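You operate a simulated robot arm through the tools that you are given. There is no shell and no other tool. Be economical: measure what you need, move in short steps, check, and stop when the job is done.

The job below is to be done with a simulated robot arm. You get a single attempt, and the scene is never put back.

## Task
Cool the blue mug under the fan until its ring turns amber.
Fine: on the rack, lid off and beside it; then turn the cord switch off and cover the mug again. Set down upright: what you pick out. Where these are worked on the way, their far stop is far enough and under half their travel is too little: cord switch.

Only the result counts: the job must be done as asked and must still hold three seconds after the hand-in. Knocking over, shifting, dropping, spilling or breaking anything else fails it. Lids that push on must go on centred and level and be pressed home; caps that screw on are set level and turned clockwise until they are tight.

## Robot
A 6-joint arm with a fingered hand, fixed in place. Base frame: the origin is at the foot of the arm, x ahead of it, y to its left, z up; the work surface is at about z = 880. Readings come in mm, rad, newtons and seconds.
With the tool pointing down near the work surface it reaches from about 520 to 780 mm from the base axis. Its first joint turns from -2.897 to 2.897 rad. Payload 4 kg.
Tool frame: the origin (TCP) lies between the finger pads and is the grasp point; the fingertips stand 20 mm ahead of it; z points along the fingers, y is the line along which they close. The gripper opens to 140 mm. The gripper's body begins 54 mm behind the TCP. The gripper is a hand of 3 fingers: y runs from the thumb to the fingers, the wrist lies at [0, 0, -215] in the tool frame, and closing takes about 1.5 s.
Orientation is that of the tool frame in the base frame, as a unit quaternion [x, y, z, w]. With the fingers straight down and closing along the base's y, the tool's x points along the base's -x, its y along +y and its z along -z.

## Interface
- The arm moves only by the tool apply_moves. Its argument "series" is a list of rows, each a list of 3 entries, a list of its own where there are three numbers: the shift along the base's x, y, z in mm, then the turn, a rotation vector about the base's x, y, z in rad, then the opening, from 0 (shut) to 1 (fully open). In form: [[[tx, ty, tz], [ax, ay, az], fingers], ...]. A call has 1 to 20 rows; each row shifts and turns the commanded pose from where the row before left it. Rows are played at 5 a second. More than 50 mm and 0.15 rad between two rows, or a gripper value outside its range, and nothing of the call is played. A pose out of reach is approached as far as the arm can. The call stops where the force on the tool passes 90 N (or 10 N more than at its start, if that is more) or the arm is blocked; 0.2 s more then pass. Each finger travels about 45 mm/s and halts on what it meets, pressing with about 24 N; the grip force reading is that of the motor and also rises with nothing between the fingers. The clock runs only during rows and for 0.2 s after the last one: add rows that do not move to give the fingers time. The reply holds the time, the measured pose of the TCP, the force on the tool along the base axes, the opening and the grip force, in the units named above and with some noise, with the torque about the TCP (base axes, N m) and any sound that the robot's microphone picked up.
- Cameras (640 x 400 px; columns grow to the right, rows downward): "scene" is fixed at [220.8, -501.6, 1519.2]; the picture's right is [0.82, -0.57, 0.00], its down [-0.39, -0.56, -0.73] and it looks along [0.42, 0.60, -0.69] (base axes); focal length 355 px, centre (320, 200). "wrist" rides on the gripper at [74, -43, -79] in the tool frame; the picture's right is [0.50, 0.87, 0.00], its down [-0.59, 0.34, -0.73] and it looks along [-0.64, 0.37, 0.68] (tool axes); focal length 275 px, centre (320, 200). There is no depth. A picture from a camera that has moved, and an enlarged one, comes with that camera's place and axes in the base frame and with its lens.
- grab_frame(camera): a new picture of that camera. It takes no simulated time.
- raise_lower(by): slides the trunk up (or, below 0, down) by that many mm; the arm rides with it, the base frame stays. It gives what a move gives, with no picture.
- hand_shape(shape): the hand has 3 fingers and takes this shape, open, in about a second: jaw (thumb against the fingers, like two jaws); tri (thumb and two fingers); tip (a fingertip pinch); poke (one finger out to press); point (the index stretched); flat (the hand flat); cup (the hand cupped); fist (a fist). The gripper value then closes the fingers along that shape, each until it touches; the sizes above hold for jaw. It gives what a move gives, with no picture.
- enlarge(camera, box): a new picture of the part [left, top, right, bottom] of that camera's present view, enlarged. It takes no simulated time.
- hand_in(): hands the job in; it is judged then, once.

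Work in short steps. Places have to be worked out from the pictures, the camera data and where the tool is seen: move nearer, look again, correct. Check each grasp and each placing, and mend what went wrong. You have 120 turns and 64 pictures in all, those below and enlarged ones among them. Open the gripper and draw the arm clear of the work before you hand the job in, unless the task says otherwise; then end with one line.

The tools are called as a command line: name --argument value ..., lists and objects as JSON in quotes. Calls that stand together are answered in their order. apply_moves: Moves the arm, as the interface text tells. Its arguments: {"type":"object","properties":{"series":{"type":"array","items":{"type":"array"}}},"required":["series"]} The other tools are called the same way: raise_lower (by) slides the trunk up or down; hand_shape (shape) gives the hand a shape; grab_frame (camera) takes a picture; enlarge (camera, box) takes an enlarged picture of a part of a camera's view; hand_in () hands the job in.

At the start:

```text
time_s: 0.0
ee_pos: [582.6, -50.6, 1215.5]
orientation: [-0.001, 1.0, 0.001, -0.001]
force: [-0.2, 0.5, 0.1]
ft_torque: [0.01, 0.0, 0.02]
grip_width: 139.7
grasp_force: 0.0
shape: jaw
trunk travel left (down, up): [-275.0, 315.0]
```

scene: 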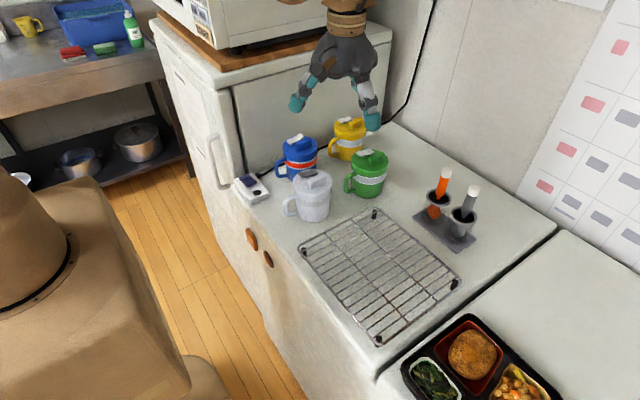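
wrist: 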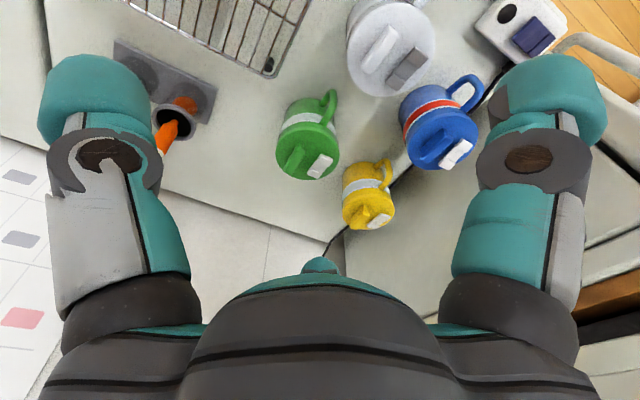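

I'll look closely at the mugs, the switch box and the rack first.

enlarge --camera "scene" --box '[220, 100, 420, 225]'

enlarge --camera "scene" --box '[290, 150, 510, 350]'

enlarge --camera "wrist" --box '[260, 0, 600, 240]'

```text
3.20 times, centred on (320, 162) of scene
camera zoom: at [220.8, -501.6, 1519.2], right [0.82, -0.57, 0.0], down [-0.39, -0.56, -0.73], along [0.42, 0.6, -0.69], focal length 1136 px, centre (320, 320)
```

zoom: 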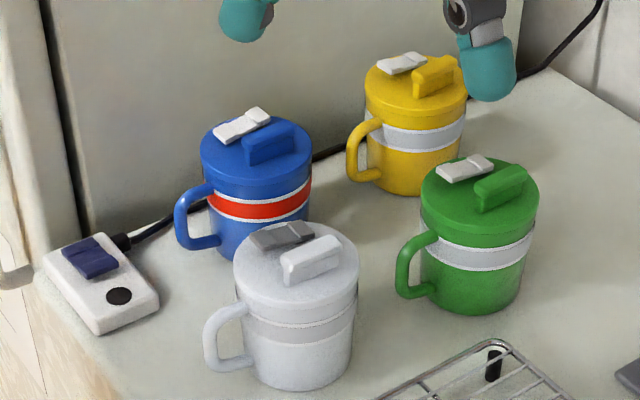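

```text
2.00 times, centred on (400, 250) of scene
camera zoom: at [220.8, -501.6, 1519.2], right [0.82, -0.57, 0.0], down [-0.39, -0.56, -0.73], along [0.42, 0.6, -0.69], focal length 710 px, centre (160, 100)
```

zoom: 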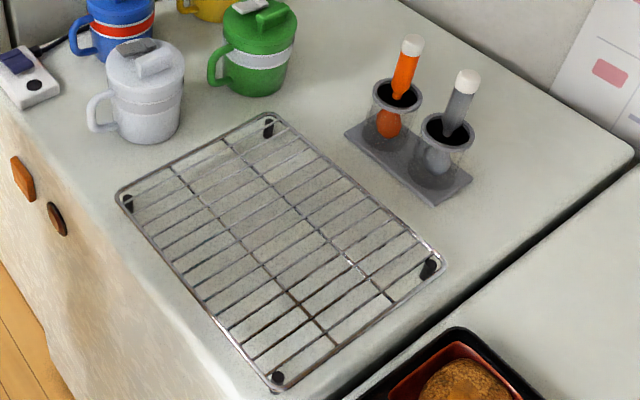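

```text
1.67 times, centred on (430, 120) of wrist
camera zoom: at [508.4, -91.4, 1293.6], right [-0.5, 0.87, 0.0], down [0.59, 0.34, 0.73], along [0.64, 0.37, -0.68], focal length 459 px, centre (137, 333)
```

zoom: 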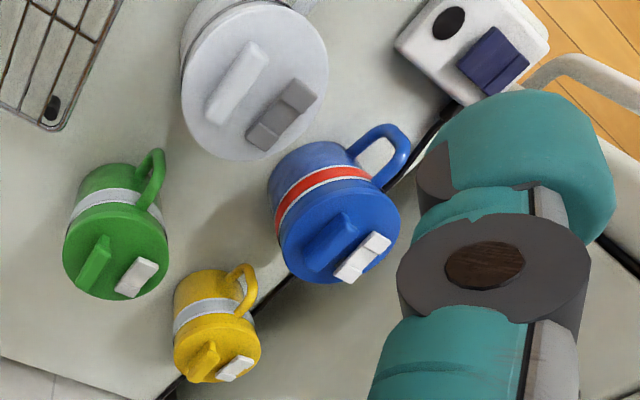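

Blue mug stands near (628, 177) and the rack spans x 470–696, y −325…−63. The fan isn't in view, so I tilt the hand up a little to find it before moving around.

apply_moves --series '[[[0, 0, 0], [0, 0, -0.14], 1], [[0, 0, 0], [0, 0, -0.14], 1], [[0, 0, 0], [0, 0, -0.14], 1], [[0, 0, 0], [0, 0, -0.14], 1], [[0, 0, 0], [0, -0.14, 0], 1], [[0, 0, 0], [0, -0.14, 0], 1], [[0, 0, 0], [0, -0.14, 0], 1], [[0, 0, 0], [0, -0.14, 0], 1], [[0, 0, 0], [0, -0.14, 0], 1], [[0, 0, 0], [0, -0.14, 0], 1]]'

grab_frame --camera "wrist"

```text
time_s: 2.2
ee_pos: [580.6, -49.9, 1213.5]
orientation: [0.252, 0.877, 0.113, 0.392]
force: [0.4, 0.0, 0.4]
ft_torque: [-0.03, -0.01, -0.01]
grip_width: 139.9
grasp_force: 0.1
shape: jaw
trunk travel left (down, up): [-275.0, 315.0]
```

```text
58 pictures are left
camera wrist: at [465.5, -45.2, 1203.1], right [0.02, 1.0, 0.03], down [-0.1, -0.02, 1.0], along [1.0, -0.03, 0.1], focal length 275 px, centre (320, 200)
```

wrist: 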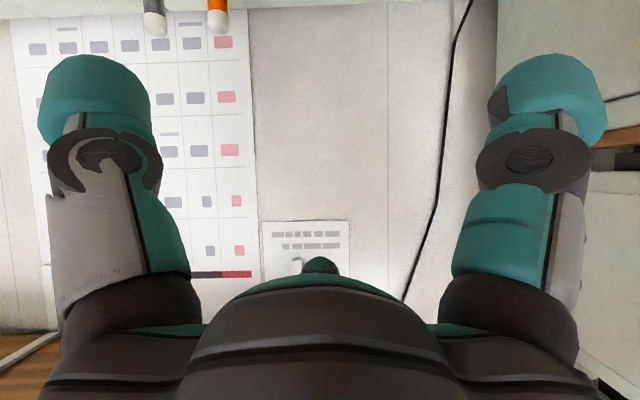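

The view shows the wall with a cord running further up. I tilt further up.

apply_moves --series '[[[-10, 0, 0], [0, -0.14, 0], 1], [[-10, 0, 0], [0, -0.14, 0], 1], [[0, 0, 0], [0, -0.14, 0], 1], [[0, 0, 0], [0, -0.14, 0], 1], [[0, 0, 0], [0, -0.14, 0], 1]]'

grab_frame --camera "wrist"

```text
time_s: 3.4
ee_pos: [584.0, -51.9, 1259.2]
orientation: [0.2, 0.699, 0.19, 0.659]
force: [0.1, -0.1, 0.4]
ft_torque: [0.01, -0.01, 0.02]
grip_width: 140.1
grasp_force: 0.2
shape: jaw
out of reach, approached as far as the arm can: row 4, 5
trunk travel left (down, up): [-275.0, 315.0]
```

```text
57 pictures are left
camera wrist: at [500.6, -47.9, 1178.5], right [0.0, 1.0, 0.04], down [-0.69, -0.03, 0.72], along [0.72, -0.02, 0.69], focal length 275 px, centre (320, 200)
```

wrist: 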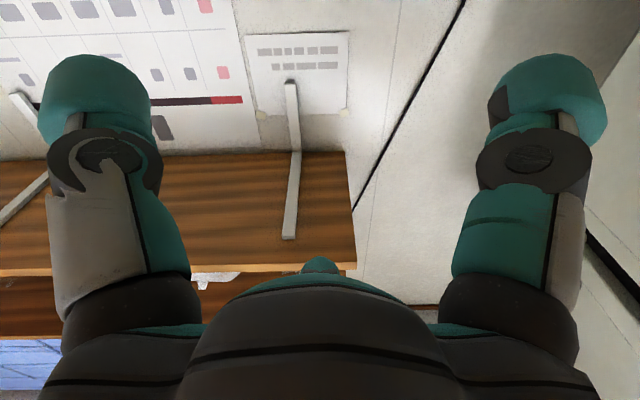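

There is a wall shelf at about z≈1400 over the counter for y<−20. I turn the view towards −y to see what hangs over the rack.

apply_moves --series '[[[-10, 10, 0], [0, 0, -0.14], 1], [[-10, 10, 0], [0, 0, -0.14], 1], [[0, 10, 0], [0, 0, -0.14], 1], [[0, 0, 0], [0, 0, -0.14], 1], [[0, 0, 0], [0, 0, -0.14], 1]]'

grab_frame --camera "wrist"

```text
time_s: 4.6
ee_pos: [581.7, -34.5, 1237.4]
orientation: [0.323, 0.695, 0.08, 0.638]
force: [-0.1, 0.2, 0.3]
ft_torque: [0.02, 0.0, 0.0]
grip_width: 140.1
grasp_force: 0.2
shape: jaw
out of reach, approached as far as the arm can: row 1, 2, 3, 4
trunk travel left (down, up): [-275.0, 315.0]
```

```text
56 pictures are left
camera wrist: at [494.2, -2.0, 1166.8], right [0.31, 0.95, 0.04], down [-0.58, 0.16, 0.8], along [0.75, -0.27, 0.6], focal length 275 px, centre (320, 200)
```

wrist: 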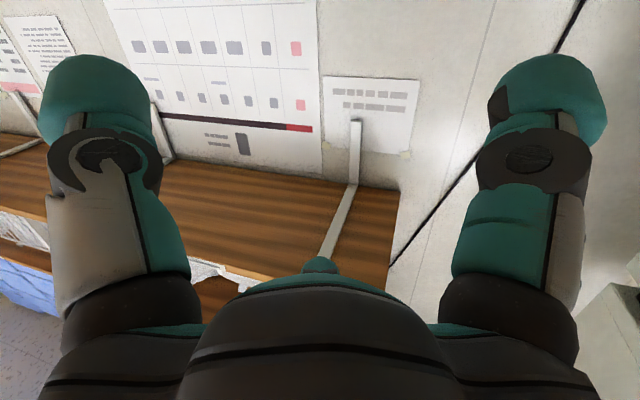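

The region above the rack is hidden by a finger; I yaw a bit more to uncover it.

apply_moves --series '[[[-10, 10, 0], [0, 0, -0.14], 1], [[-10, 10, 0], [0, 0, -0.14], 1], [[-10, 10, 0], [0, 0, -0.14], 1], [[0, 0, 0], [0, 0, -0.14], 1]]'

grab_frame --camera "wrist"

```text
time_s: 5.6
ee_pos: [552.9, -5.7, 1237.1]
orientation: [0.505, 0.578, -0.1, 0.634]
force: [-0.5, -0.2, -0.6]
ft_torque: [-0.01, 0.02, 0.01]
grip_width: 139.9
grasp_force: 0.1
shape: jaw
trunk travel left (down, up): [-275.0, 315.0]
```

```text
55 pictures are left
camera wrist: at [495.7, 69.3, 1166.4], right [0.77, 0.64, 0.04], down [-0.41, 0.45, 0.8], along [0.49, -0.63, 0.6], focal length 275 px, centre (320, 200)
```

wrist: 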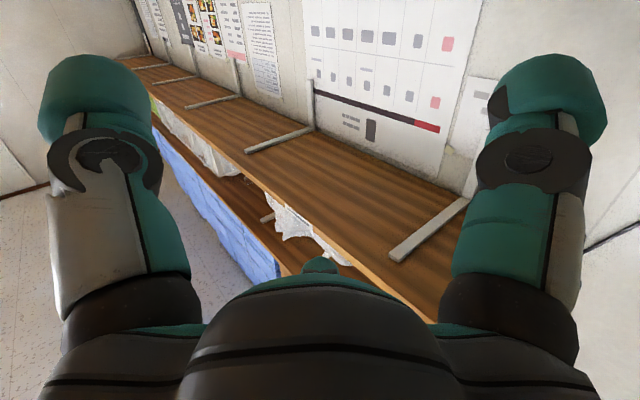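

No fan body lies in the working volume, only shelves (front edge x≈640–670, z≈1400), so I keep the arm low there. Now I bring the hand back to pointing down.

apply_moves --series '[[[0, 0, 0], [0, 0, 0.14], 1], [[0, 0, 0], [0, 0, 0.14], 1], [[0, 0, 0], [0, 0, 0.14], 1], [[0, 0, 0], [0, 0, 0.14], 1], [[0, 0, 0], [0, 0, 0.14], 1], [[0, 0, 0], [0, 0, 0.14], 1], [[0, 0, 0], [0, 0, 0.14], 1], [[0, 0, 0], [0, 0, 0.14], 1], [[0, 0, 0], [0, 0, 0.14], 1], [[0, 0, 0], [0, 0.14, 0], 1], [[0, 0, 0], [0, 0.14, 0], 1], [[0, 0, 0], [0, 0.14, 0], 1], [[0, 0, 0], [0, 0.14, 0], 1], [[0, 0, 0], [0, 0.14, 0], 1], [[0, 0, 0], [0, 0.14, 0], 1], [[0, 0, 0], [0, 0.14, 0], 1], [[0, 0, 0], [0, 0.14, 0], 1], [[0, 0, 0], [0, 0.14, 0], 1], [[0, 0, 0], [0, 0.14, 0], 1], [[0, 0, 0], [0, 0.14, 0], 1]]'

apply_moves --series '[[[0, 0, 0], [0, 0, 0.14], 1], [[0, 0, 0], [0, 0, 0.14], 1], [[0, 0, 0], [0, 0, 0.14], 1], [[0, 0, 0], [0, 0, 0.14], 1]]'

```text
time_s: 9.8
ee_pos: [555.5, -7.1, 1233.2]
orientation: [0.261, 0.954, 0.071, -0.129]
force: [0.1, 0.4, 0.2]
ft_torque: [-0.01, 0.02, -0.01]
grip_width: 140.0
grasp_force: 0.0
shape: jaw
out of reach, approached as far as the arm can: row 4, 5, 7, 8
trunk travel left (down, up): [-275.0, 315.0]
```

```text
time_s: 10.8
ee_pos: [555.8, -7.9, 1234.7]
orientation: [-0.015, 0.989, 0.034, -0.144]
force: [-0.2, 0.6, 0.4]
ft_torque: [0.06, -0.02, 0.02]
grip_width: 139.9
grasp_force: 0.0
shape: jaw
trunk travel left (down, up): [-275.0, 315.0]
```

I correct the residual tilt and move over toward the mugs for a closer look.

apply_moves --series '[[[8, 30, -15], [-0.023, -0.097, -0.01], 1], [[8, 35, -20], [-0.023, -0.097, -0.01], 1], [[8, 40, -20], [-0.023, -0.097, -0.01], 1]]'

enlarge --camera "wrist" --box '[200, 0, 520, 200]'

```text
time_s: 11.6
ee_pos: [578.7, 99.4, 1179.4]
orientation: [0.002, 1.0, -0.001, 0.004]
force: [0.2, -0.4, -0.7]
ft_torque: [-0.04, 0.0, -0.03]
grip_width: 140.0
grasp_force: 0.1
shape: jaw
trunk travel left (down, up): [-275.0, 315.0]
```

```text
2.00 times, centred on (360, 100) of wrist
camera zoom: at [504.3, 58.3, 1259.2], right [-0.5, 0.87, -0.01], down [0.58, 0.34, 0.74], along [0.64, 0.36, -0.68], focal length 551 px, centre (240, 400)
```

zoom: 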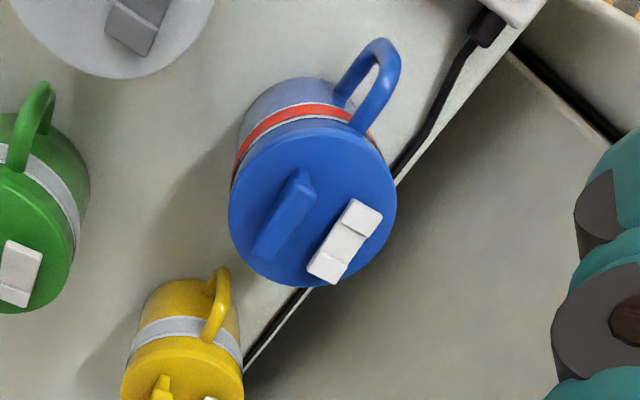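

I judge the cabinet face to stand at y≈244, just ~20 mm behind the blue mug, so a tilted, diagonal body grasp will be needed. I zoom in to find the lid seam height and the handle direction.

enlarge --camera "scene" --box '[260, 120, 340, 190]'

enlarge --camera "scene" --box '[225, 150, 285, 210]'

```text
5.71 times, centred on (300, 155) of scene
camera zoom: at [220.8, -501.6, 1519.2], right [0.82, -0.57, 0.0], down [-0.39, -0.56, -0.73], along [0.42, 0.6, -0.69], focal length 2028 px, centre (434, 457)
```

zoom: 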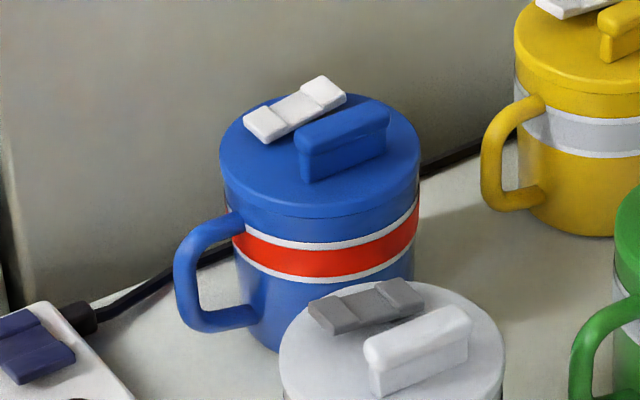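

```text
6.67 times, centred on (255, 180) of scene
camera zoom: at [220.8, -501.6, 1519.2], right [0.82, -0.57, 0.0], down [-0.39, -0.56, -0.73], along [0.42, 0.6, -0.69], focal length 2367 px, centre (753, 333)
```

zoom: 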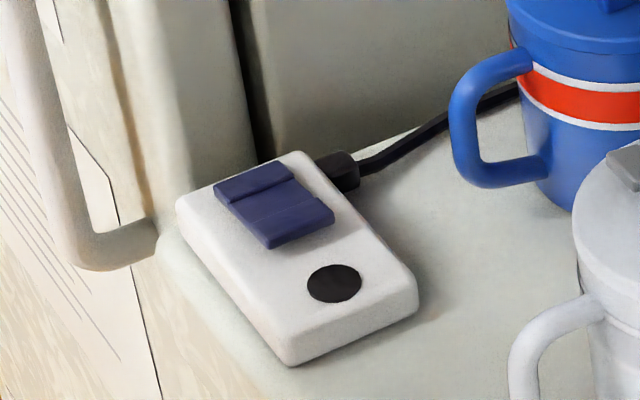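

Lid top is about z 968 (ridge to ~988), thin skirt, handle toward −x. I turn the closing axis to azimuth ~40° and lean the hand 0.45 rad away from the cabinet, well above the mug, then check.

apply_moves --series '[[[7, 8, 0], [0, 0, -0.145], 0.85], [[7, 8, 0], [0, 0, -0.146], 0.85], [[7, 8, 0], [0, 0, -0.146], 0.85], [[7, 8, 0], [0, 0, -0.145], 0.85], [[7, 8, 0], [0, 0, -0.146], 0.85], [[7, 8, -20], [0, 0, -0.145], 0.85], [[3, 8, -30], [0.115, 0.0965, 0], 0.85], [[0, 8, -30], [0.115, 0.0965, 0], 0.85], [[0, 8, -30], [0.115, 0.0965, 0], 0.85]]'

grab_frame --camera "wrist"

enlarge --camera "scene" --box '[220, 50, 460, 200]'

```text
time_s: 13.6
ee_pos: [625.6, 170.2, 1068.0]
orientation: [0.414, 0.882, 0.094, -0.202]
force: [-0.2, -0.1, 0.1]
ft_torque: [0.01, 0.0, 0.02]
grip_width: 119.5
grasp_force: 0.0
shape: jaw
trunk travel left (down, up): [-275.0, 315.0]
```

```text
51 pictures are left
camera wrist: at [570.9, 168.9, 1171.3], right [0.38, 0.9, 0.21], down [0.8, -0.43, 0.41], along [0.46, 0.02, -0.89], focal length 275 px, centre (320, 200)
```

wrist: 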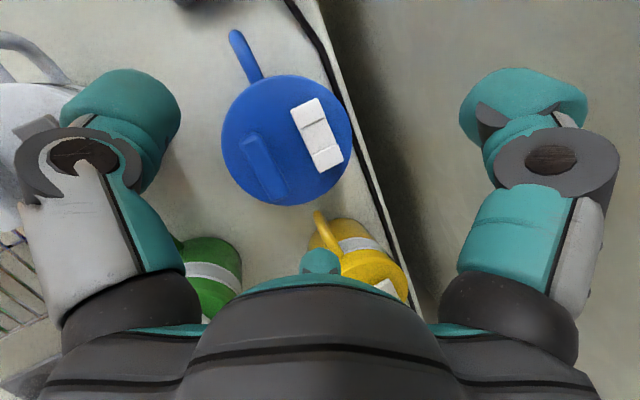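

```text
2.67 times, centred on (340, 125) of scene
camera zoom: at [220.8, -501.6, 1519.2], right [0.82, -0.57, 0.0], down [-0.39, -0.56, -0.73], along [0.42, 0.6, -0.69], focal length 947 px, centre (267, 400)
```

zoom: 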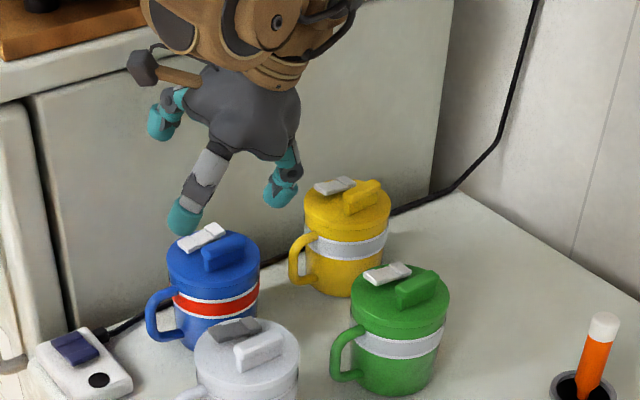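

The hand turns out to be a three-fold claw (fingers at ±120° from the thumb), and finger A is near the cabinet. Best is fingers at base azimuths ≈15°, 135°, 255° with a slight lean of 0.2 rad; mug axis refined to (621, 170).

apply_moves --series '[[[0, -15, 0], [-0.115, -0.0965, 0], 0.85], [[0, -10, 0], [-0.115, -0.0965, 0], 0.85], [[0, 0, 0], [-0.115, -0.0965, 0], 0.85], [[0, 0, 0], [0, 0, 0.122], 0.85], [[0, 0, 0], [0, 0, 0.122], 0.85], [[0, 0, 0], [0, 0, 0.122], 0.82], [[0, 0, 0], [0, 0, 0.122], 0.82], [[0, 0, 0], [0, 0, 0.123], 0.82], [[-2, 10, -10], [0.1, 0, 0], 0.82], [[-2.6, 14.8, -20], [0.1, 0, 0], 0.82], [[0, 0, 0], [0, 0, 0], 0.82]]'

grab_frame --camera "wrist"

enlarge --camera "scene" --box '[220, 50, 460, 200]'

```text
time_s: 16.0
ee_pos: [617.5, 171.9, 1040.0]
orientation: [0.133, 0.986, 0.099, -0.009]
force: [-0.4, 0.7, 0.1]
ft_torque: [-0.01, 0.0, -0.01]
grip_width: 115.2
grasp_force: 0.0
shape: jaw
trunk travel left (down, up): [-275.0, 315.0]
```

```text
49 pictures are left
camera wrist: at [533.7, 135.8, 1112.7], right [-0.26, 0.95, 0.19], down [0.65, 0.02, 0.76], along [0.71, 0.32, -0.63], focal length 275 px, centre (320, 200)
```

wrist: 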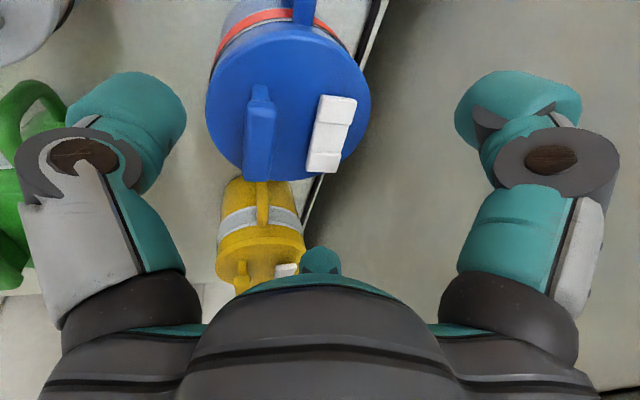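

```text
2.67 times, centred on (340, 125) of scene
camera zoom: at [220.8, -501.6, 1519.2], right [0.82, -0.57, 0.0], down [-0.39, -0.56, -0.73], along [0.42, 0.6, -0.69], focal length 947 px, centre (267, 400)
```

zoom: 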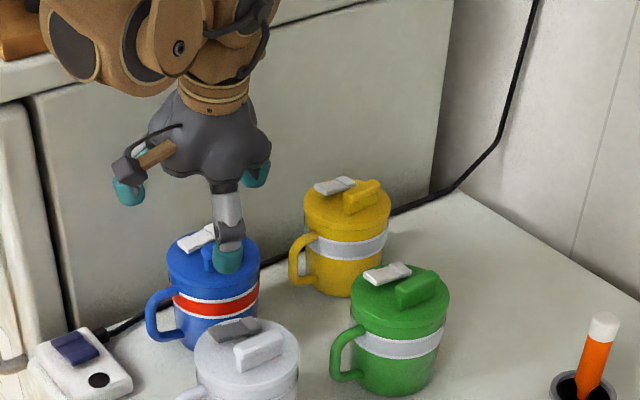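

Lid centre now reads (617, 168) directly under the TCP, and the fingers look clear of wall, handle and grey mug. I descend to z≈940 step by step.

apply_moves --series '[[[0, -3, -20], [0, 0, 0], 0.82], [[0, 0, -20], [0, 0, 0], 0.82], [[0, 0, -20], [0, 0, 0], 0.82], [[0, 0, -10], [0, 0, 0], 0.82]]'

enlarge --camera "scene" --box '[240, 90, 360, 190]'

grab_frame --camera "wrist"

```text
time_s: 17.0
ee_pos: [618.4, 166.3, 968.2]
orientation: [0.132, 0.986, 0.098, -0.011]
force: [-0.5, -0.7, 0.6]
ft_torque: [-0.01, 0.02, 0.0]
grip_width: 114.8
grasp_force: 0.0
shape: jaw
trunk travel left (down, up): [-275.0, 315.0]
```

```text
4.00 times, centred on (300, 140) of scene
camera zoom: at [220.8, -501.6, 1519.2], right [0.82, -0.57, 0.0], down [-0.39, -0.56, -0.73], along [0.42, 0.6, -0.69], focal length 1420 px, centre (400, 440)
```

zoom: 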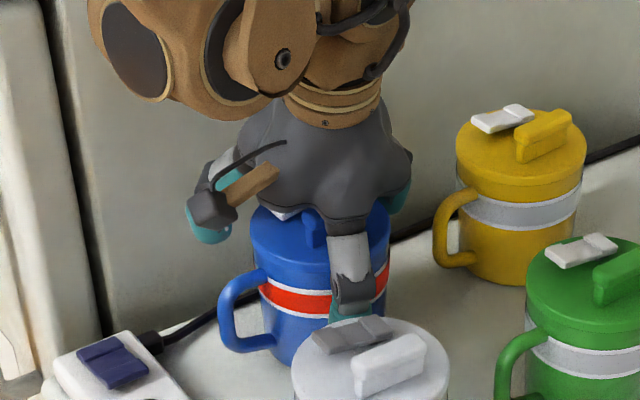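

```text
46 pictures are left
camera wrist: at [535.0, 131.5, 1041.4], right [-0.26, 0.95, 0.19], down [0.65, 0.02, 0.76], along [0.71, 0.32, -0.63], focal length 275 px, centre (320, 200)
```

wrist: 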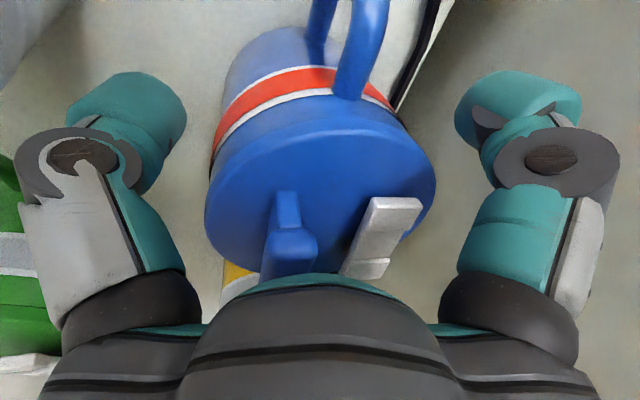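

The mug sits nicely between the fingers. I go down 25 mm more and close gently.

apply_moves --series '[[[0, 1, -10], [0, 0, 0], 0.82], [[-1, 1, -10], [0, 0, 0], 0.82], [[0, 0, -5], [0, 0, 0], 0.82]]'

apply_moves --series '[[[0, 0, 0], [0, 0, 0], 0.7], [[0, 0, 0], [0, 0, 0], 0.62], [[0, 0, 0], [0, 0, 0], 0.55], [[0, 0, 0], [0, 0, 0], 0.45], [[0, 0, 0], [0, 0, 0], 0.4], [[0, 0, 0], [0, 0, 0], 0.4]]'

grab_frame --camera "wrist"

```text
time_s: 17.8
ee_pos: [616.5, 165.7, 949.3]
orientation: [0.132, 0.986, 0.1, -0.009]
force: [15.4, -2.4, 70.9]
ft_torque: [-1.8, 0.47, 0.42]
grip_width: 115.0
grasp_force: 0.0
shape: jaw
trunk travel left (down, up): [-275.0, 315.0]
```

```text
time_s: 18.4
ee_pos: [617.1, 167.5, 947.8]
orientation: [0.132, 0.986, 0.099, -0.008]
force: [13.3, -0.9, 61.6]
ft_torque: [-1.6, 0.53, 0.31]
grip_width: 88.7
grasp_force: 0.1
shape: jaw
trunk travel left (down, up): [-275.0, 315.0]
stopped in row 2: the force on the tool passed its limit at 93 N (the readings are from after the stop); the commanded pose is now the measured one
```

```text
45 pictures are left
camera wrist: at [533.4, 132.5, 1020.4], right [-0.26, 0.95, 0.19], down [0.65, 0.02, 0.76], along [0.72, 0.32, -0.62], focal length 275 px, centre (320, 200)
```

wrist: 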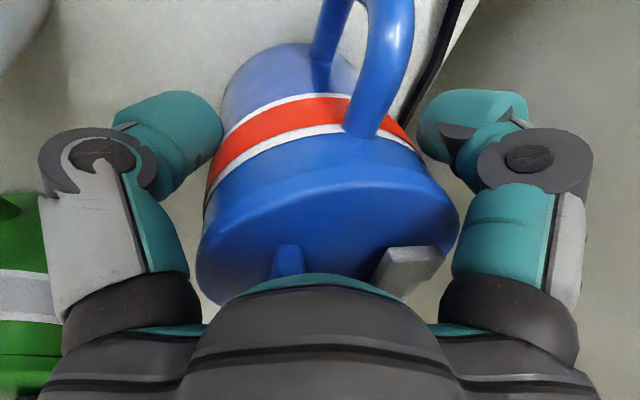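

The palm met the lid's ridge at TCP z≈949 (70 N). I back up 6 mm to unload before closing.

apply_moves --series '[[[0, 0, 4], [0, 0, 0], 0.7], [[0, 0, 4], [0, 0, 0], 0.68], [[0, 0, 0], [0, 0, 0], 0.68]]'

```text
time_s: 19.2
ee_pos: [618.4, 168.4, 952.0]
orientation: [0.132, 0.986, 0.099, -0.01]
force: [-0.3, -0.2, 0.6]
ft_torque: [0.02, 0.02, 0.01]
grip_width: 95.6
grasp_force: 0.2
shape: jaw
trunk travel left (down, up): [-275.0, 315.0]
```

Unloaded. Now I close the fingers.

apply_moves --series '[[[0, 0, 0], [0, 0, 0], 0.64], [[0, 0, 0], [0, 0, 0], 0.6], [[0, 0, 0], [0, 0, 0], 0.56], [[0, 0, 0], [0, 0, 0], 0.52], [[0, 0, 0], [0, 0, 0], 0.48], [[0, 0, 0], [0, 0, 0], 0.4], [[0, 0, 0], [0, 0, 0], 0.4]]'

grab_frame --camera "wrist"

enlarge --camera "scene" --box '[240, 90, 360, 190]'

```text
time_s: 20.8
ee_pos: [618.6, 168.8, 951.5]
orientation: [0.133, 0.986, 0.099, -0.01]
force: [-0.1, -0.8, 0.2]
ft_torque: [-0.07, -0.03, -0.02]
grip_width: 81.9
grasp_force: 23.5
shape: jaw
trunk travel left (down, up): [-275.0, 315.0]
```

```text
44 pictures are left
camera wrist: at [535.5, 133.3, 1024.8], right [-0.25, 0.95, 0.19], down [0.65, 0.02, 0.76], along [0.71, 0.32, -0.62], focal length 275 px, centre (320, 200)
```

wrist: 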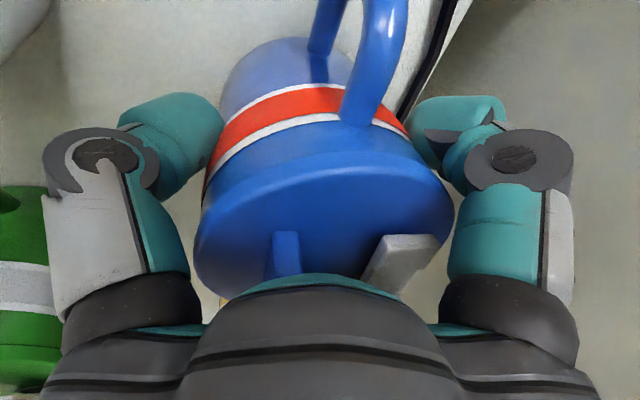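

```text
4.00 times, centred on (300, 140) of scene
camera zoom: at [220.8, -501.6, 1519.2], right [0.82, -0.57, 0.0], down [-0.39, -0.56, -0.73], along [0.42, 0.6, -0.69], focal length 1420 px, centre (400, 440)
```

zoom: 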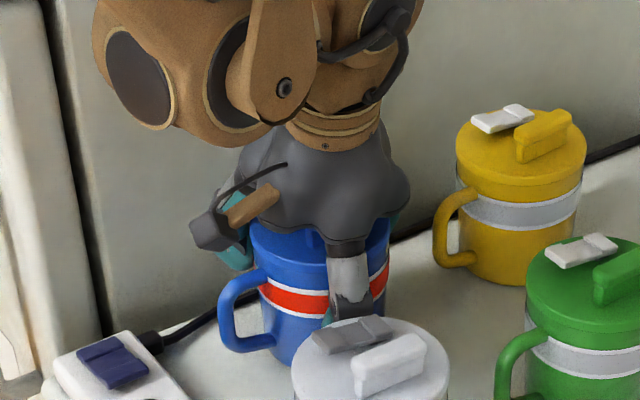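

The body is held at 82 mm width, below the lid. I lift 30 mm and check.

apply_moves --series '[[[0, 0, 5], [0, 0, 0], 0.4], [[0, -2, 10], [0, 0, 0], 0.4], [[0, -3, 15], [0, 0, 0], 0.4], [[0, 0, 0], [0, 0, 0], 0.4]]'

enlarge --camera "scene" --box '[240, 90, 360, 190]'

```text
time_s: 21.8
ee_pos: [619.4, 164.3, 983.8]
orientation: [0.132, 0.986, 0.098, -0.012]
force: [0.2, -0.3, -6.2]
ft_torque: [-0.01, -0.02, 0.01]
grip_width: 82.1
grasp_force: 24.0
shape: jaw
trunk travel left (down, up): [-275.0, 315.0]
```

```text
4.00 times, centred on (300, 140) of scene
camera zoom: at [220.8, -501.6, 1519.2], right [0.82, -0.57, 0.0], down [-0.39, -0.56, -0.73], along [0.42, 0.6, -0.69], focal length 1420 px, centre (400, 440)
```

zoom: 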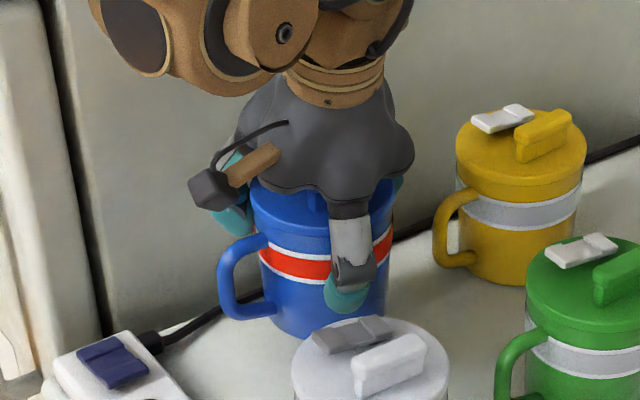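

The mug is held firmly (about 6 N). I raise it 130 mm above the neighbours and carry it over to the rack.

apply_moves --series '[[[0, -3, 30], [0, 0, 0], 0.4], [[0, -3, 35], [0, 0, 0], 0.4], [[0, -3, 35], [0, 0, 0], 0.4], [[0, -5, 30], [0, 0, 0], 0.4], [[-2, -30, 0], [0, 0, 0], 0.4], [[-2, -35, 0], [0, 0, 0], 0.4], [[-2, -35, 0], [0, 0, 0], 0.4], [[-2, -35, 0], [0, 0, 0], 0.4], [[-2, -35, 0], [0, 0, 0], 0.4], [[-2, -35, 0], [0, 0, 0], 0.4], [[-2, -35, 0], [0, 0, 0], 0.4], [[-2, -30, 0], [0, 0, 0], 0.4], [[-2, -20, 0], [0, 0, 0], 0.4], [[0, 0, 0], [0, 0, 0], 0.4]]'

grab_frame --camera "scene"

```text
time_s: 24.8
ee_pos: [598.8, -142.7, 1113.5]
orientation: [0.132, 0.986, 0.099, -0.011]
force: [0.7, 0.2, -5.0]
ft_torque: [0.01, -0.02, 0.02]
grip_width: 81.8
grasp_force: 24.1
shape: jaw
trunk travel left (down, up): [-275.0, 315.0]
```

```text
41 pictures are left
```

scene: 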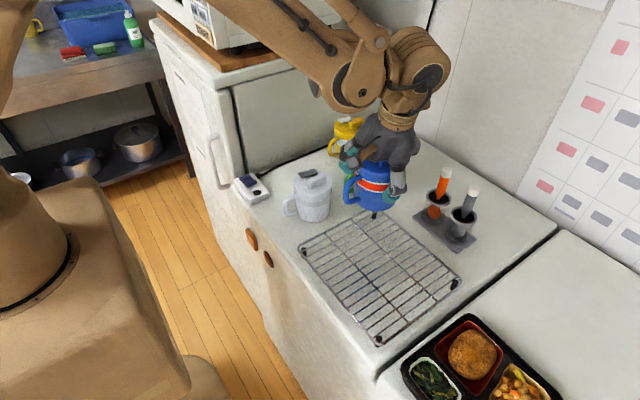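

Over the rack at (599, −143). I lower in steps, expecting contact around TCP z≈970–980.

apply_moves --series '[[[0, 0, -30], [0, 0, 0], 0.4], [[0, 0, -30], [0, 0, 0], 0.4], [[0, 0, -30], [0, 0, 0], 0.4], [[0, 0, -20], [0, 0, 0], 0.4], [[0, 0, -10], [0, 0, 0], 0.4], [[0, 0, 0], [0, 0, 0], 0.4]]'

enlarge --camera "scene" --box '[290, 130, 480, 350]'

```text
time_s: 26.2
ee_pos: [598.0, -140.3, 993.3]
orientation: [0.132, 0.986, 0.099, -0.01]
force: [0.2, -1.0, -5.5]
ft_torque: [-0.01, -0.02, 0.01]
grip_width: 81.9
grasp_force: 23.8
shape: jaw
trunk travel left (down, up): [-275.0, 315.0]
```

```text
1.82 times, centred on (385, 240) of scene
camera zoom: at [220.8, -501.6, 1519.2], right [0.82, -0.57, 0.0], down [-0.39, -0.56, -0.73], along [0.42, 0.6, -0.69], focal length 645 px, centre (202, 127)
```

zoom: 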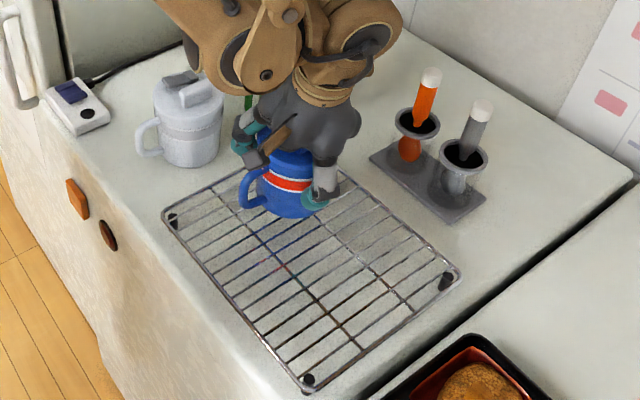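

About 41 mm above counter level still; I lower in small steps until contact.

apply_moves --series '[[[0, 0, -5], [0, 0, 0], 0.4], [[0, 0, -5], [0, 0, 0], 0.4], [[0, 0, -4], [0, 0, 0], 0.4], [[0, 0, 0], [0, 0, 0], 0.4]]'

```text
time_s: 27.2
ee_pos: [599.9, -139.8, 980.3]
orientation: [0.132, 0.986, 0.099, -0.01]
force: [5.7, 1.7, 26.0]
ft_torque: [-0.64, -0.03, 0.1]
grip_width: 81.3
grasp_force: 24.0
shape: jaw
trunk travel left (down, up): [-275.0, 315.0]
```

Contact with the rack (26 N). I ease up 2 mm and open the fingers, then check before rising.

apply_moves --series '[[[0, 0, 1.5], [0, 0, 0], 0.4], [[0, 0, 0], [0, 0, 0], 0.55], [[0, 0, 0], [0, 0, 0], 0.62], [[0, 0, 0], [0, 0, 0], 0.7], [[0, 0, 0], [0, 0, 0], 0.78], [[0, 0, 0], [0, 0, 0], 0.82], [[0, 0, 0], [0, 0, 0], 0.82]]'

enlarge --camera "scene" --box '[310, 130, 430, 230]'

```text
time_s: 28.8
ee_pos: [600.3, -140.8, 980.0]
orientation: [0.132, 0.986, 0.099, -0.009]
force: [0.2, 1.1, 3.0]
ft_torque: [-0.13, -0.05, -0.01]
grip_width: 114.6
grasp_force: 0.1
shape: jaw
trunk travel left (down, up): [-275.0, 315.0]
```

```text
4.00 times, centred on (370, 180) of scene
camera zoom: at [220.8, -501.6, 1519.2], right [0.82, -0.57, 0.0], down [-0.39, -0.56, -0.73], along [0.42, 0.6, -0.69], focal length 1420 px, centre (120, 280)
```

zoom: 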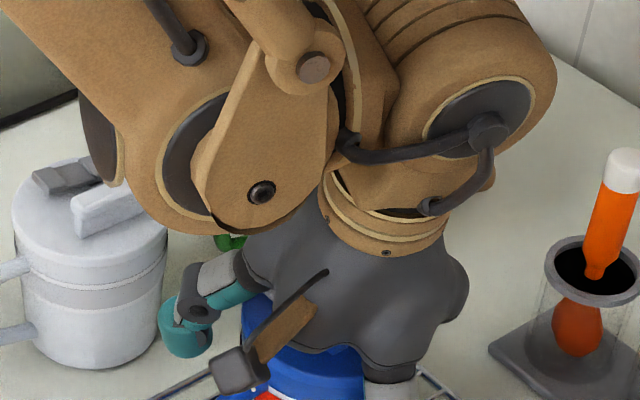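

Released. I rise straight up, then untilt above the mug and look.

apply_moves --series '[[[0, 0, 10], [0, 0, 0], 0.82], [[0, 0, 20], [0, 0, 0], 0.82], [[0, 0, 30], [0, 0, 0], 0.82], [[0, 0, 30], [0, 0, 0], 0.82], [[0, 0, 30], [0, 0, 0], 0.82], [[-10, 0, 20], [-0.1, 0, 0], 0.82], [[-10, 0, 10], [-0.1, 0, 0], 0.82], [[-10, 0, 0], [0, 0, 0.13], 0.82], [[0, 0, 0], [0, 0, 0.13], 0.82], [[0, 0, 0], [0, 0, 0], 0.82]]'

grab_frame --camera "wrist"

grab_frame --camera "scene"

```text
time_s: 31.0
ee_pos: [568.7, -141.0, 1131.3]
orientation: [0.003, 1.0, 0.0, 0.003]
force: [0.1, 0.0, 0.2]
ft_torque: [-0.01, -0.02, 0.0]
grip_width: 114.7
grasp_force: 0.2
shape: jaw
trunk travel left (down, up): [-275.0, 315.0]
```

```text
38 pictures are left
camera wrist: at [495.2, -181.2, 1208.9], right [-0.5, 0.87, 0.0], down [0.58, 0.34, 0.74], along [0.64, 0.36, -0.67], focal length 275 px, centre (320, 200)
```

wrist: 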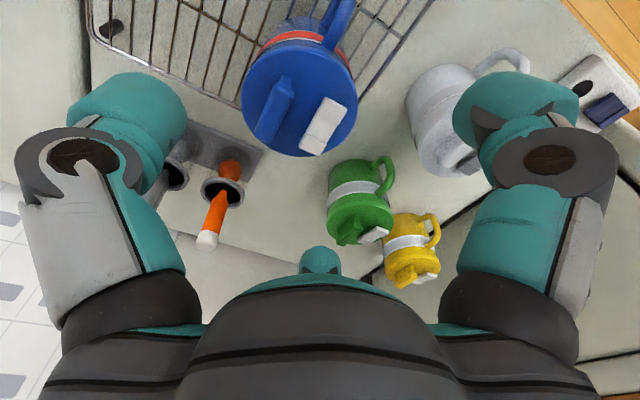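

```text
37 pictures are left
```

scene: 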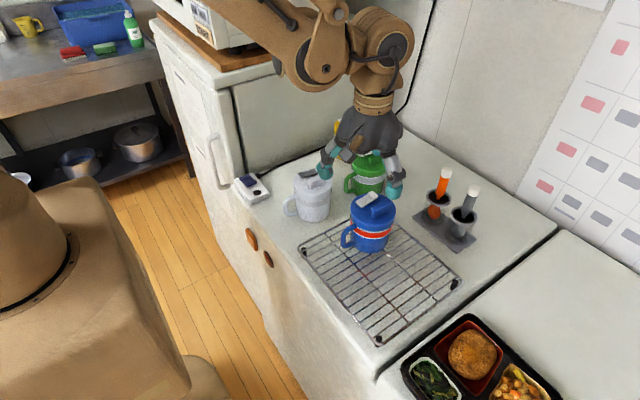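

The mug stands on the rack at about (603, −141). I zoom in to check seating and measure the lid skirt.

enlarge --camera "scene" --box '[335, 185, 415, 260]'

enlarge --camera "wrist" --box '[220, 0, 380, 170]'

```text
5.33 times, centred on (375, 222) of scene
camera zoom: at [220.8, -501.6, 1519.2], right [0.82, -0.57, 0.0], down [-0.39, -0.56, -0.73], along [0.42, 0.6, -0.69], focal length 1893 px, centre (27, 80)
```

zoom: 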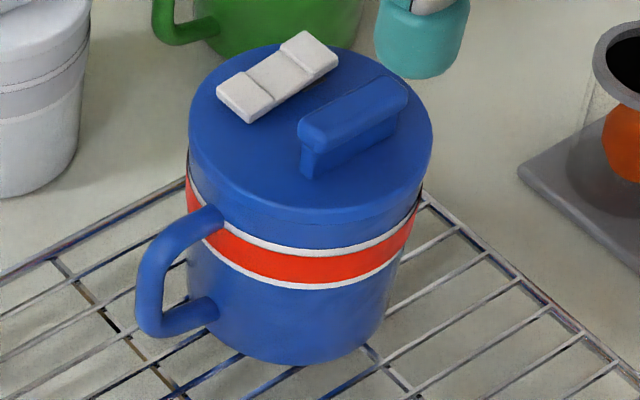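

```text
2.35 times, centred on (300, 85) of wrist
camera zoom: at [495.2, -181.2, 1208.9], right [-0.5, 0.87, 0.0], down [0.58, 0.34, 0.74], along [0.64, 0.36, -0.67], focal length 648 px, centre (367, 471)
```

zoom: 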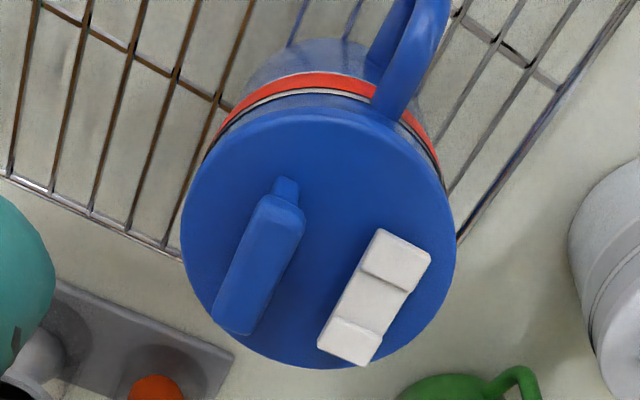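

Lid top is about z 996, centre (602, −142), with an 8 mm skirt overhanging the body. I'll take the lid by its rim with all three fingers: go over it and down to TCP z≈1001.

apply_moves --series '[[[12, 0, -20], [0, 0, 0], 0.85], [[12, -1, -30], [0, 0, 0], 0.85], [[9, 0, -35], [0, 0, 0], 0.85], [[0, 0, -20], [0, 0, 0], 0.85], [[0, 0, -15], [0, 0, 0], 0.85], [[0, 0, -10], [0, 0, 0], 0.85], [[0, 0, 0], [0, 0, 0], 0.85]]'

grab_frame --camera "wrist"

```text
time_s: 32.6
ee_pos: [601.9, -141.3, 999.5]
orientation: [0.002, 1.0, -0.001, 0.003]
force: [-0.5, -0.3, 0.4]
ft_torque: [0.0, 0.01, 0.0]
grip_width: 118.7
grasp_force: 0.0
shape: jaw
trunk travel left (down, up): [-275.0, 315.0]
```

```text
34 pictures are left
camera wrist: at [527.0, -182.2, 1078.0], right [-0.49, 0.87, 0.0], down [0.59, 0.34, 0.74], along [0.64, 0.36, -0.67], focal length 275 px, centre (320, 200)
```

wrist: 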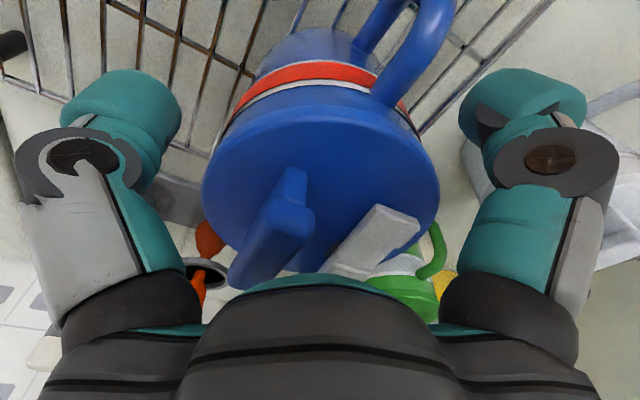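

Centred. I close on the rim.

apply_moves --series '[[[0, 0, 0], [0, 0, 0], 0.78], [[0, 0, 0], [0, 0, 0], 0.72], [[0, 0, 0], [0, 0, 0], 0.68], [[0, 0, 0], [0, 0, 0], 0.64], [[0, 0, 0], [0, 0, 0], 0.58], [[0, 0, 0], [0, 0, 0], 0.5], [[0, 0, 0], [0, 0, 0], 0.5]]'

grab_frame --camera "wrist"

```text
time_s: 34.2
ee_pos: [602.1, -141.6, 999.5]
orientation: [0.002, 1.0, -0.001, 0.003]
force: [0.0, 0.6, -0.3]
ft_torque: [-0.01, 0.02, 0.0]
grip_width: 81.9
grasp_force: 24.0
shape: jaw
trunk travel left (down, up): [-275.0, 315.0]
```

```text
33 pictures are left
camera wrist: at [527.2, -182.2, 1078.0], right [-0.49, 0.87, 0.0], down [0.59, 0.34, 0.74], along [0.64, 0.36, -0.68], focal length 275 px, centre (320, 200)
```

wrist: 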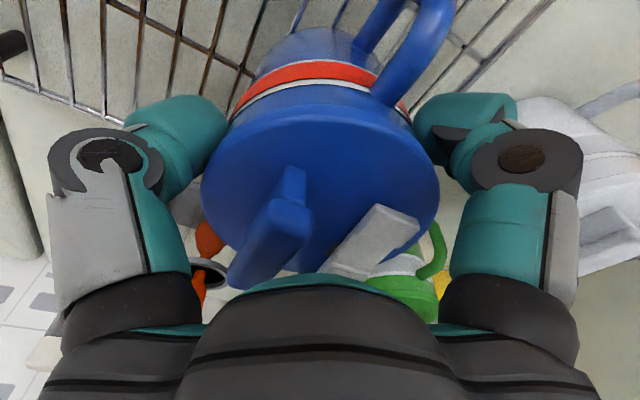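

Width reads 82 mm, the same as the body, so I'm likely below the skirt. I open, raise 9 mm and close again.

apply_moves --series '[[[0, 0, 0], [0, 0, 0], 0.7], [[0, 0, 0], [0, 0, 0], 0.76], [[0, 0, 0], [0, 0, 0], 0.76], [[0, 0, 5], [0, 0, 0], 0.76], [[0, 0, 4], [0, 0, 0], 0.76], [[0, 0, 0], [0, 0, 0], 0.7], [[0, 0, 0], [0, 0, 0], 0.65], [[0, 0, 0], [0, 0, 0], 0.6], [[0, 0, 0], [0, 0, 0], 0.55], [[0, 0, 0], [0, 0, 0], 0.5], [[0, 0, 0], [0, 0, 0], 0.5]]'

grab_frame --camera "wrist"

```text
time_s: 36.6
ee_pos: [602.1, -140.6, 1008.7]
orientation: [0.003, 1.0, 0.0, 0.003]
force: [-0.1, 0.0, 0.0]
ft_torque: [0.0, 0.01, 0.0]
grip_width: 82.5
grasp_force: 23.3
shape: jaw
trunk travel left (down, up): [-275.0, 315.0]
heard: snap
```

```text
32 pictures are left
camera wrist: at [527.4, -181.6, 1087.4], right [-0.49, 0.87, 0.0], down [0.59, 0.34, 0.74], along [0.64, 0.36, -0.68], focal length 275 px, centre (320, 200)
```

wrist: 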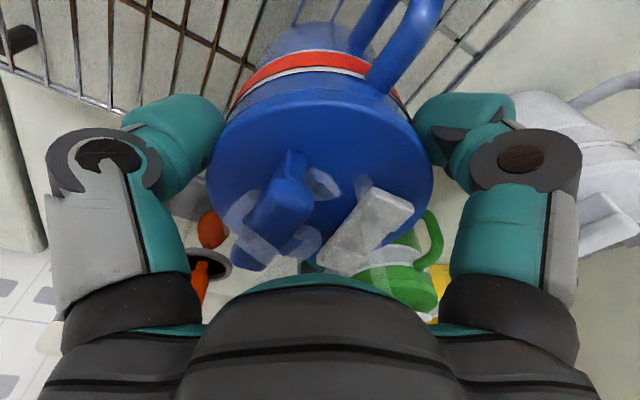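

A snap was heard and wisps of steam appear: the lid seems to have popped off its seat. I lift slowly to see what comes along.

apply_moves --series '[[[0, 0, 4], [0, 0, 0], 0.5], [[0, 0, 6], [0, 0, 0], 0.5], [[0, 0, 6], [0, 0, 0], 0.5], [[0, 0, 0], [0, 0, 0], 0.5]]'

enlarge --camera "scene" --box '[310, 140, 430, 260]'

grab_frame --camera "wrist"

```text
time_s: 37.6
ee_pos: [605.4, -141.5, 1026.2]
orientation: [0.003, 1.0, -0.001, 0.002]
force: [-0.7, -0.8, -5.1]
ft_torque: [-0.03, -0.05, 0.01]
grip_width: 82.1
grasp_force: 24.0
shape: jaw
trunk travel left (down, up): [-275.0, 315.0]
```

```text
3.33 times, centred on (370, 200) of scene
camera zoom: at [220.8, -501.6, 1519.2], right [0.82, -0.57, 0.0], down [-0.39, -0.56, -0.73], along [0.42, 0.6, -0.69], focal length 1183 px, centre (153, 200)
```

zoom: 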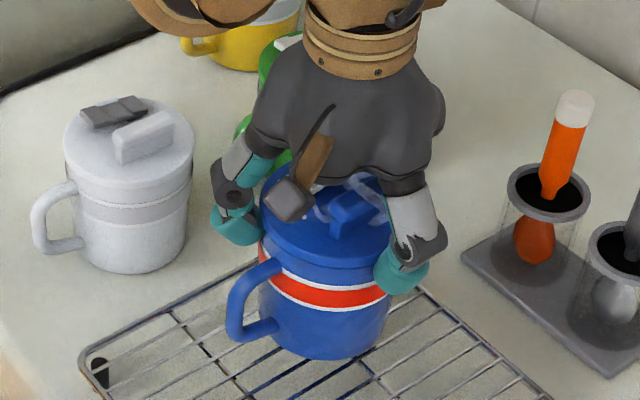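

```text
30 pictures are left
camera wrist: at [529.5, -181.6, 1104.0], right [-0.5, 0.87, 0.0], down [0.59, 0.34, 0.74], along [0.64, 0.36, -0.68], focal length 275 px, centre (320, 200)
```

wrist: 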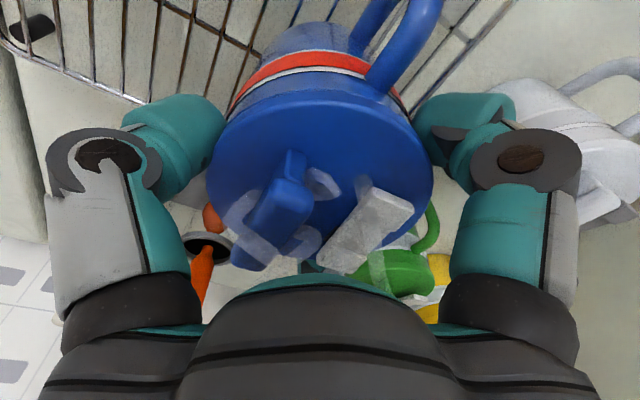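

The mug came up with the hand, so the fingers still hold the body. I set it back down and release.

apply_moves --series '[[[-1, 0, -6], [0, 0, 0], 0.5], [[-2, 0, -6], [0, 0, 0], 0.5], [[0, 0, -4], [0, 0, 0], 0.5], [[0, 0, -2], [0, 0, 0], 0.5], [[0, 0, 0], [0, 0, 0], 0.5]]'

```text
time_s: 38.8
ee_pos: [600.2, -142.0, 1009.0]
orientation: [0.003, 1.0, 0.0, 0.003]
force: [3.4, -1.7, 8.2]
ft_torque: [-0.2, -0.06, 0.05]
grip_width: 81.8
grasp_force: 24.0
shape: jaw
trunk travel left (down, up): [-275.0, 315.0]
```

It's standing again (8 N contact). I open, raise 8 mm and close once more, expecting ~94 mm on the skirt.

apply_moves --series '[[[0, 0, 1], [0, 0, 0], 0.62], [[0, 0, 0], [0, 0, 0], 0.7], [[0, 0, 0], [0, 0, 0], 0.76], [[0, 0, 0], [0, 0, 0], 0.76], [[0, 0, 4], [0, 0, 0], 0.76], [[0, 0, 3], [0, 0, 0], 0.76], [[0, 0, 0], [0, 0, 0], 0.72], [[0, 0, 0], [0, 0, 0], 0.68], [[0, 0, 0], [0, 0, 0], 0.64], [[0, 0, 0], [0, 0, 0], 0.6], [[0, 0, 0], [0, 0, 0], 0.6]]'

grab_frame --camera "wrist"

```text
time_s: 41.2
ee_pos: [600.8, -141.6, 1014.6]
orientation: [0.003, 1.0, 0.0, 0.002]
force: [0.5, 0.3, 0.1]
ft_torque: [0.02, -0.02, -0.01]
grip_width: 84.3
grasp_force: 23.5
shape: jaw
trunk travel left (down, up): [-275.0, 315.0]
```

```text
29 pictures are left
camera wrist: at [525.9, -181.9, 1093.1], right [-0.5, 0.87, 0.0], down [0.59, 0.34, 0.74], along [0.64, 0.36, -0.67], focal length 275 px, centre (320, 200)
```

wrist: 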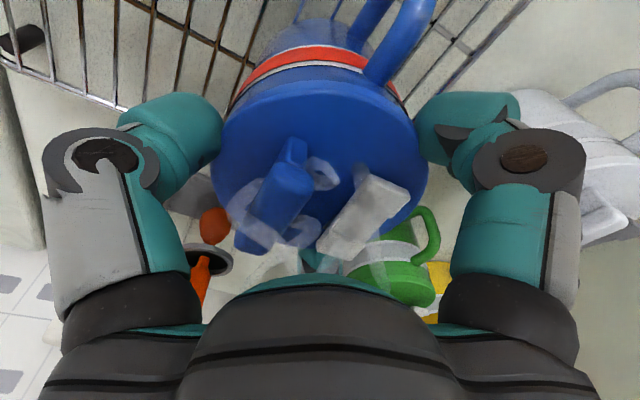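

Width equals the command here, so it's ambiguous; I close further to see where it halts.

apply_moves --series '[[[0, 0, 0], [0, 0, 0], 0.56], [[0, 0, 0], [0, 0, 0], 0.52], [[0, 0, 0], [0, 0, 0], 0.5], [[0, 0, 0], [0, 0, 0], 0.5]]'

apply_moves --series '[[[0, 0, 3], [0, 0, 0], 0.5], [[0, 0, 3], [0, 0, 0], 0.5], [[0, 0, 0], [0, 0, 0], 0.5]]'

enlarge --camera "scene" --box '[310, 140, 430, 260]'

```text
time_s: 42.2
ee_pos: [601.3, -141.4, 1014.8]
orientation: [0.003, 1.0, 0.0, 0.002]
force: [0.9, -0.4, 0.1]
ft_torque: [0.01, 0.01, 0.02]
grip_width: 84.5
grasp_force: 24.7
shape: jaw
trunk travel left (down, up): [-275.0, 315.0]
```

```text
time_s: 43.0
ee_pos: [599.4, -141.2, 1020.7]
orientation: [0.003, 1.0, 0.0, 0.002]
force: [-0.2, -0.5, -0.1]
ft_torque: [0.01, 0.0, 0.01]
grip_width: 84.2
grasp_force: 24.4
shape: jaw
trunk travel left (down, up): [-275.0, 315.0]
```

```text
3.33 times, centred on (370, 200) of scene
camera zoom: at [220.8, -501.6, 1519.2], right [0.82, -0.57, 0.0], down [-0.39, -0.56, -0.73], along [0.42, 0.6, -0.69], focal length 1183 px, centre (153, 200)
```

zoom: 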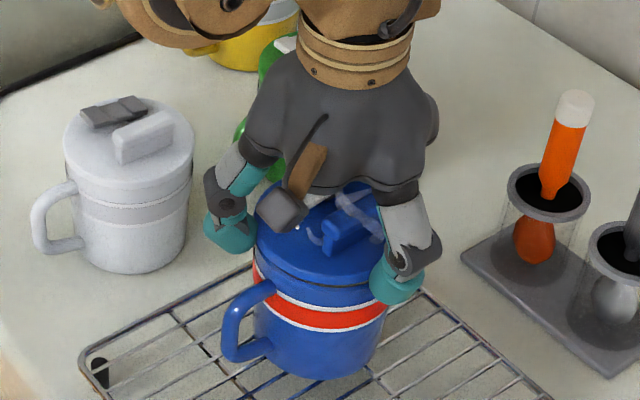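

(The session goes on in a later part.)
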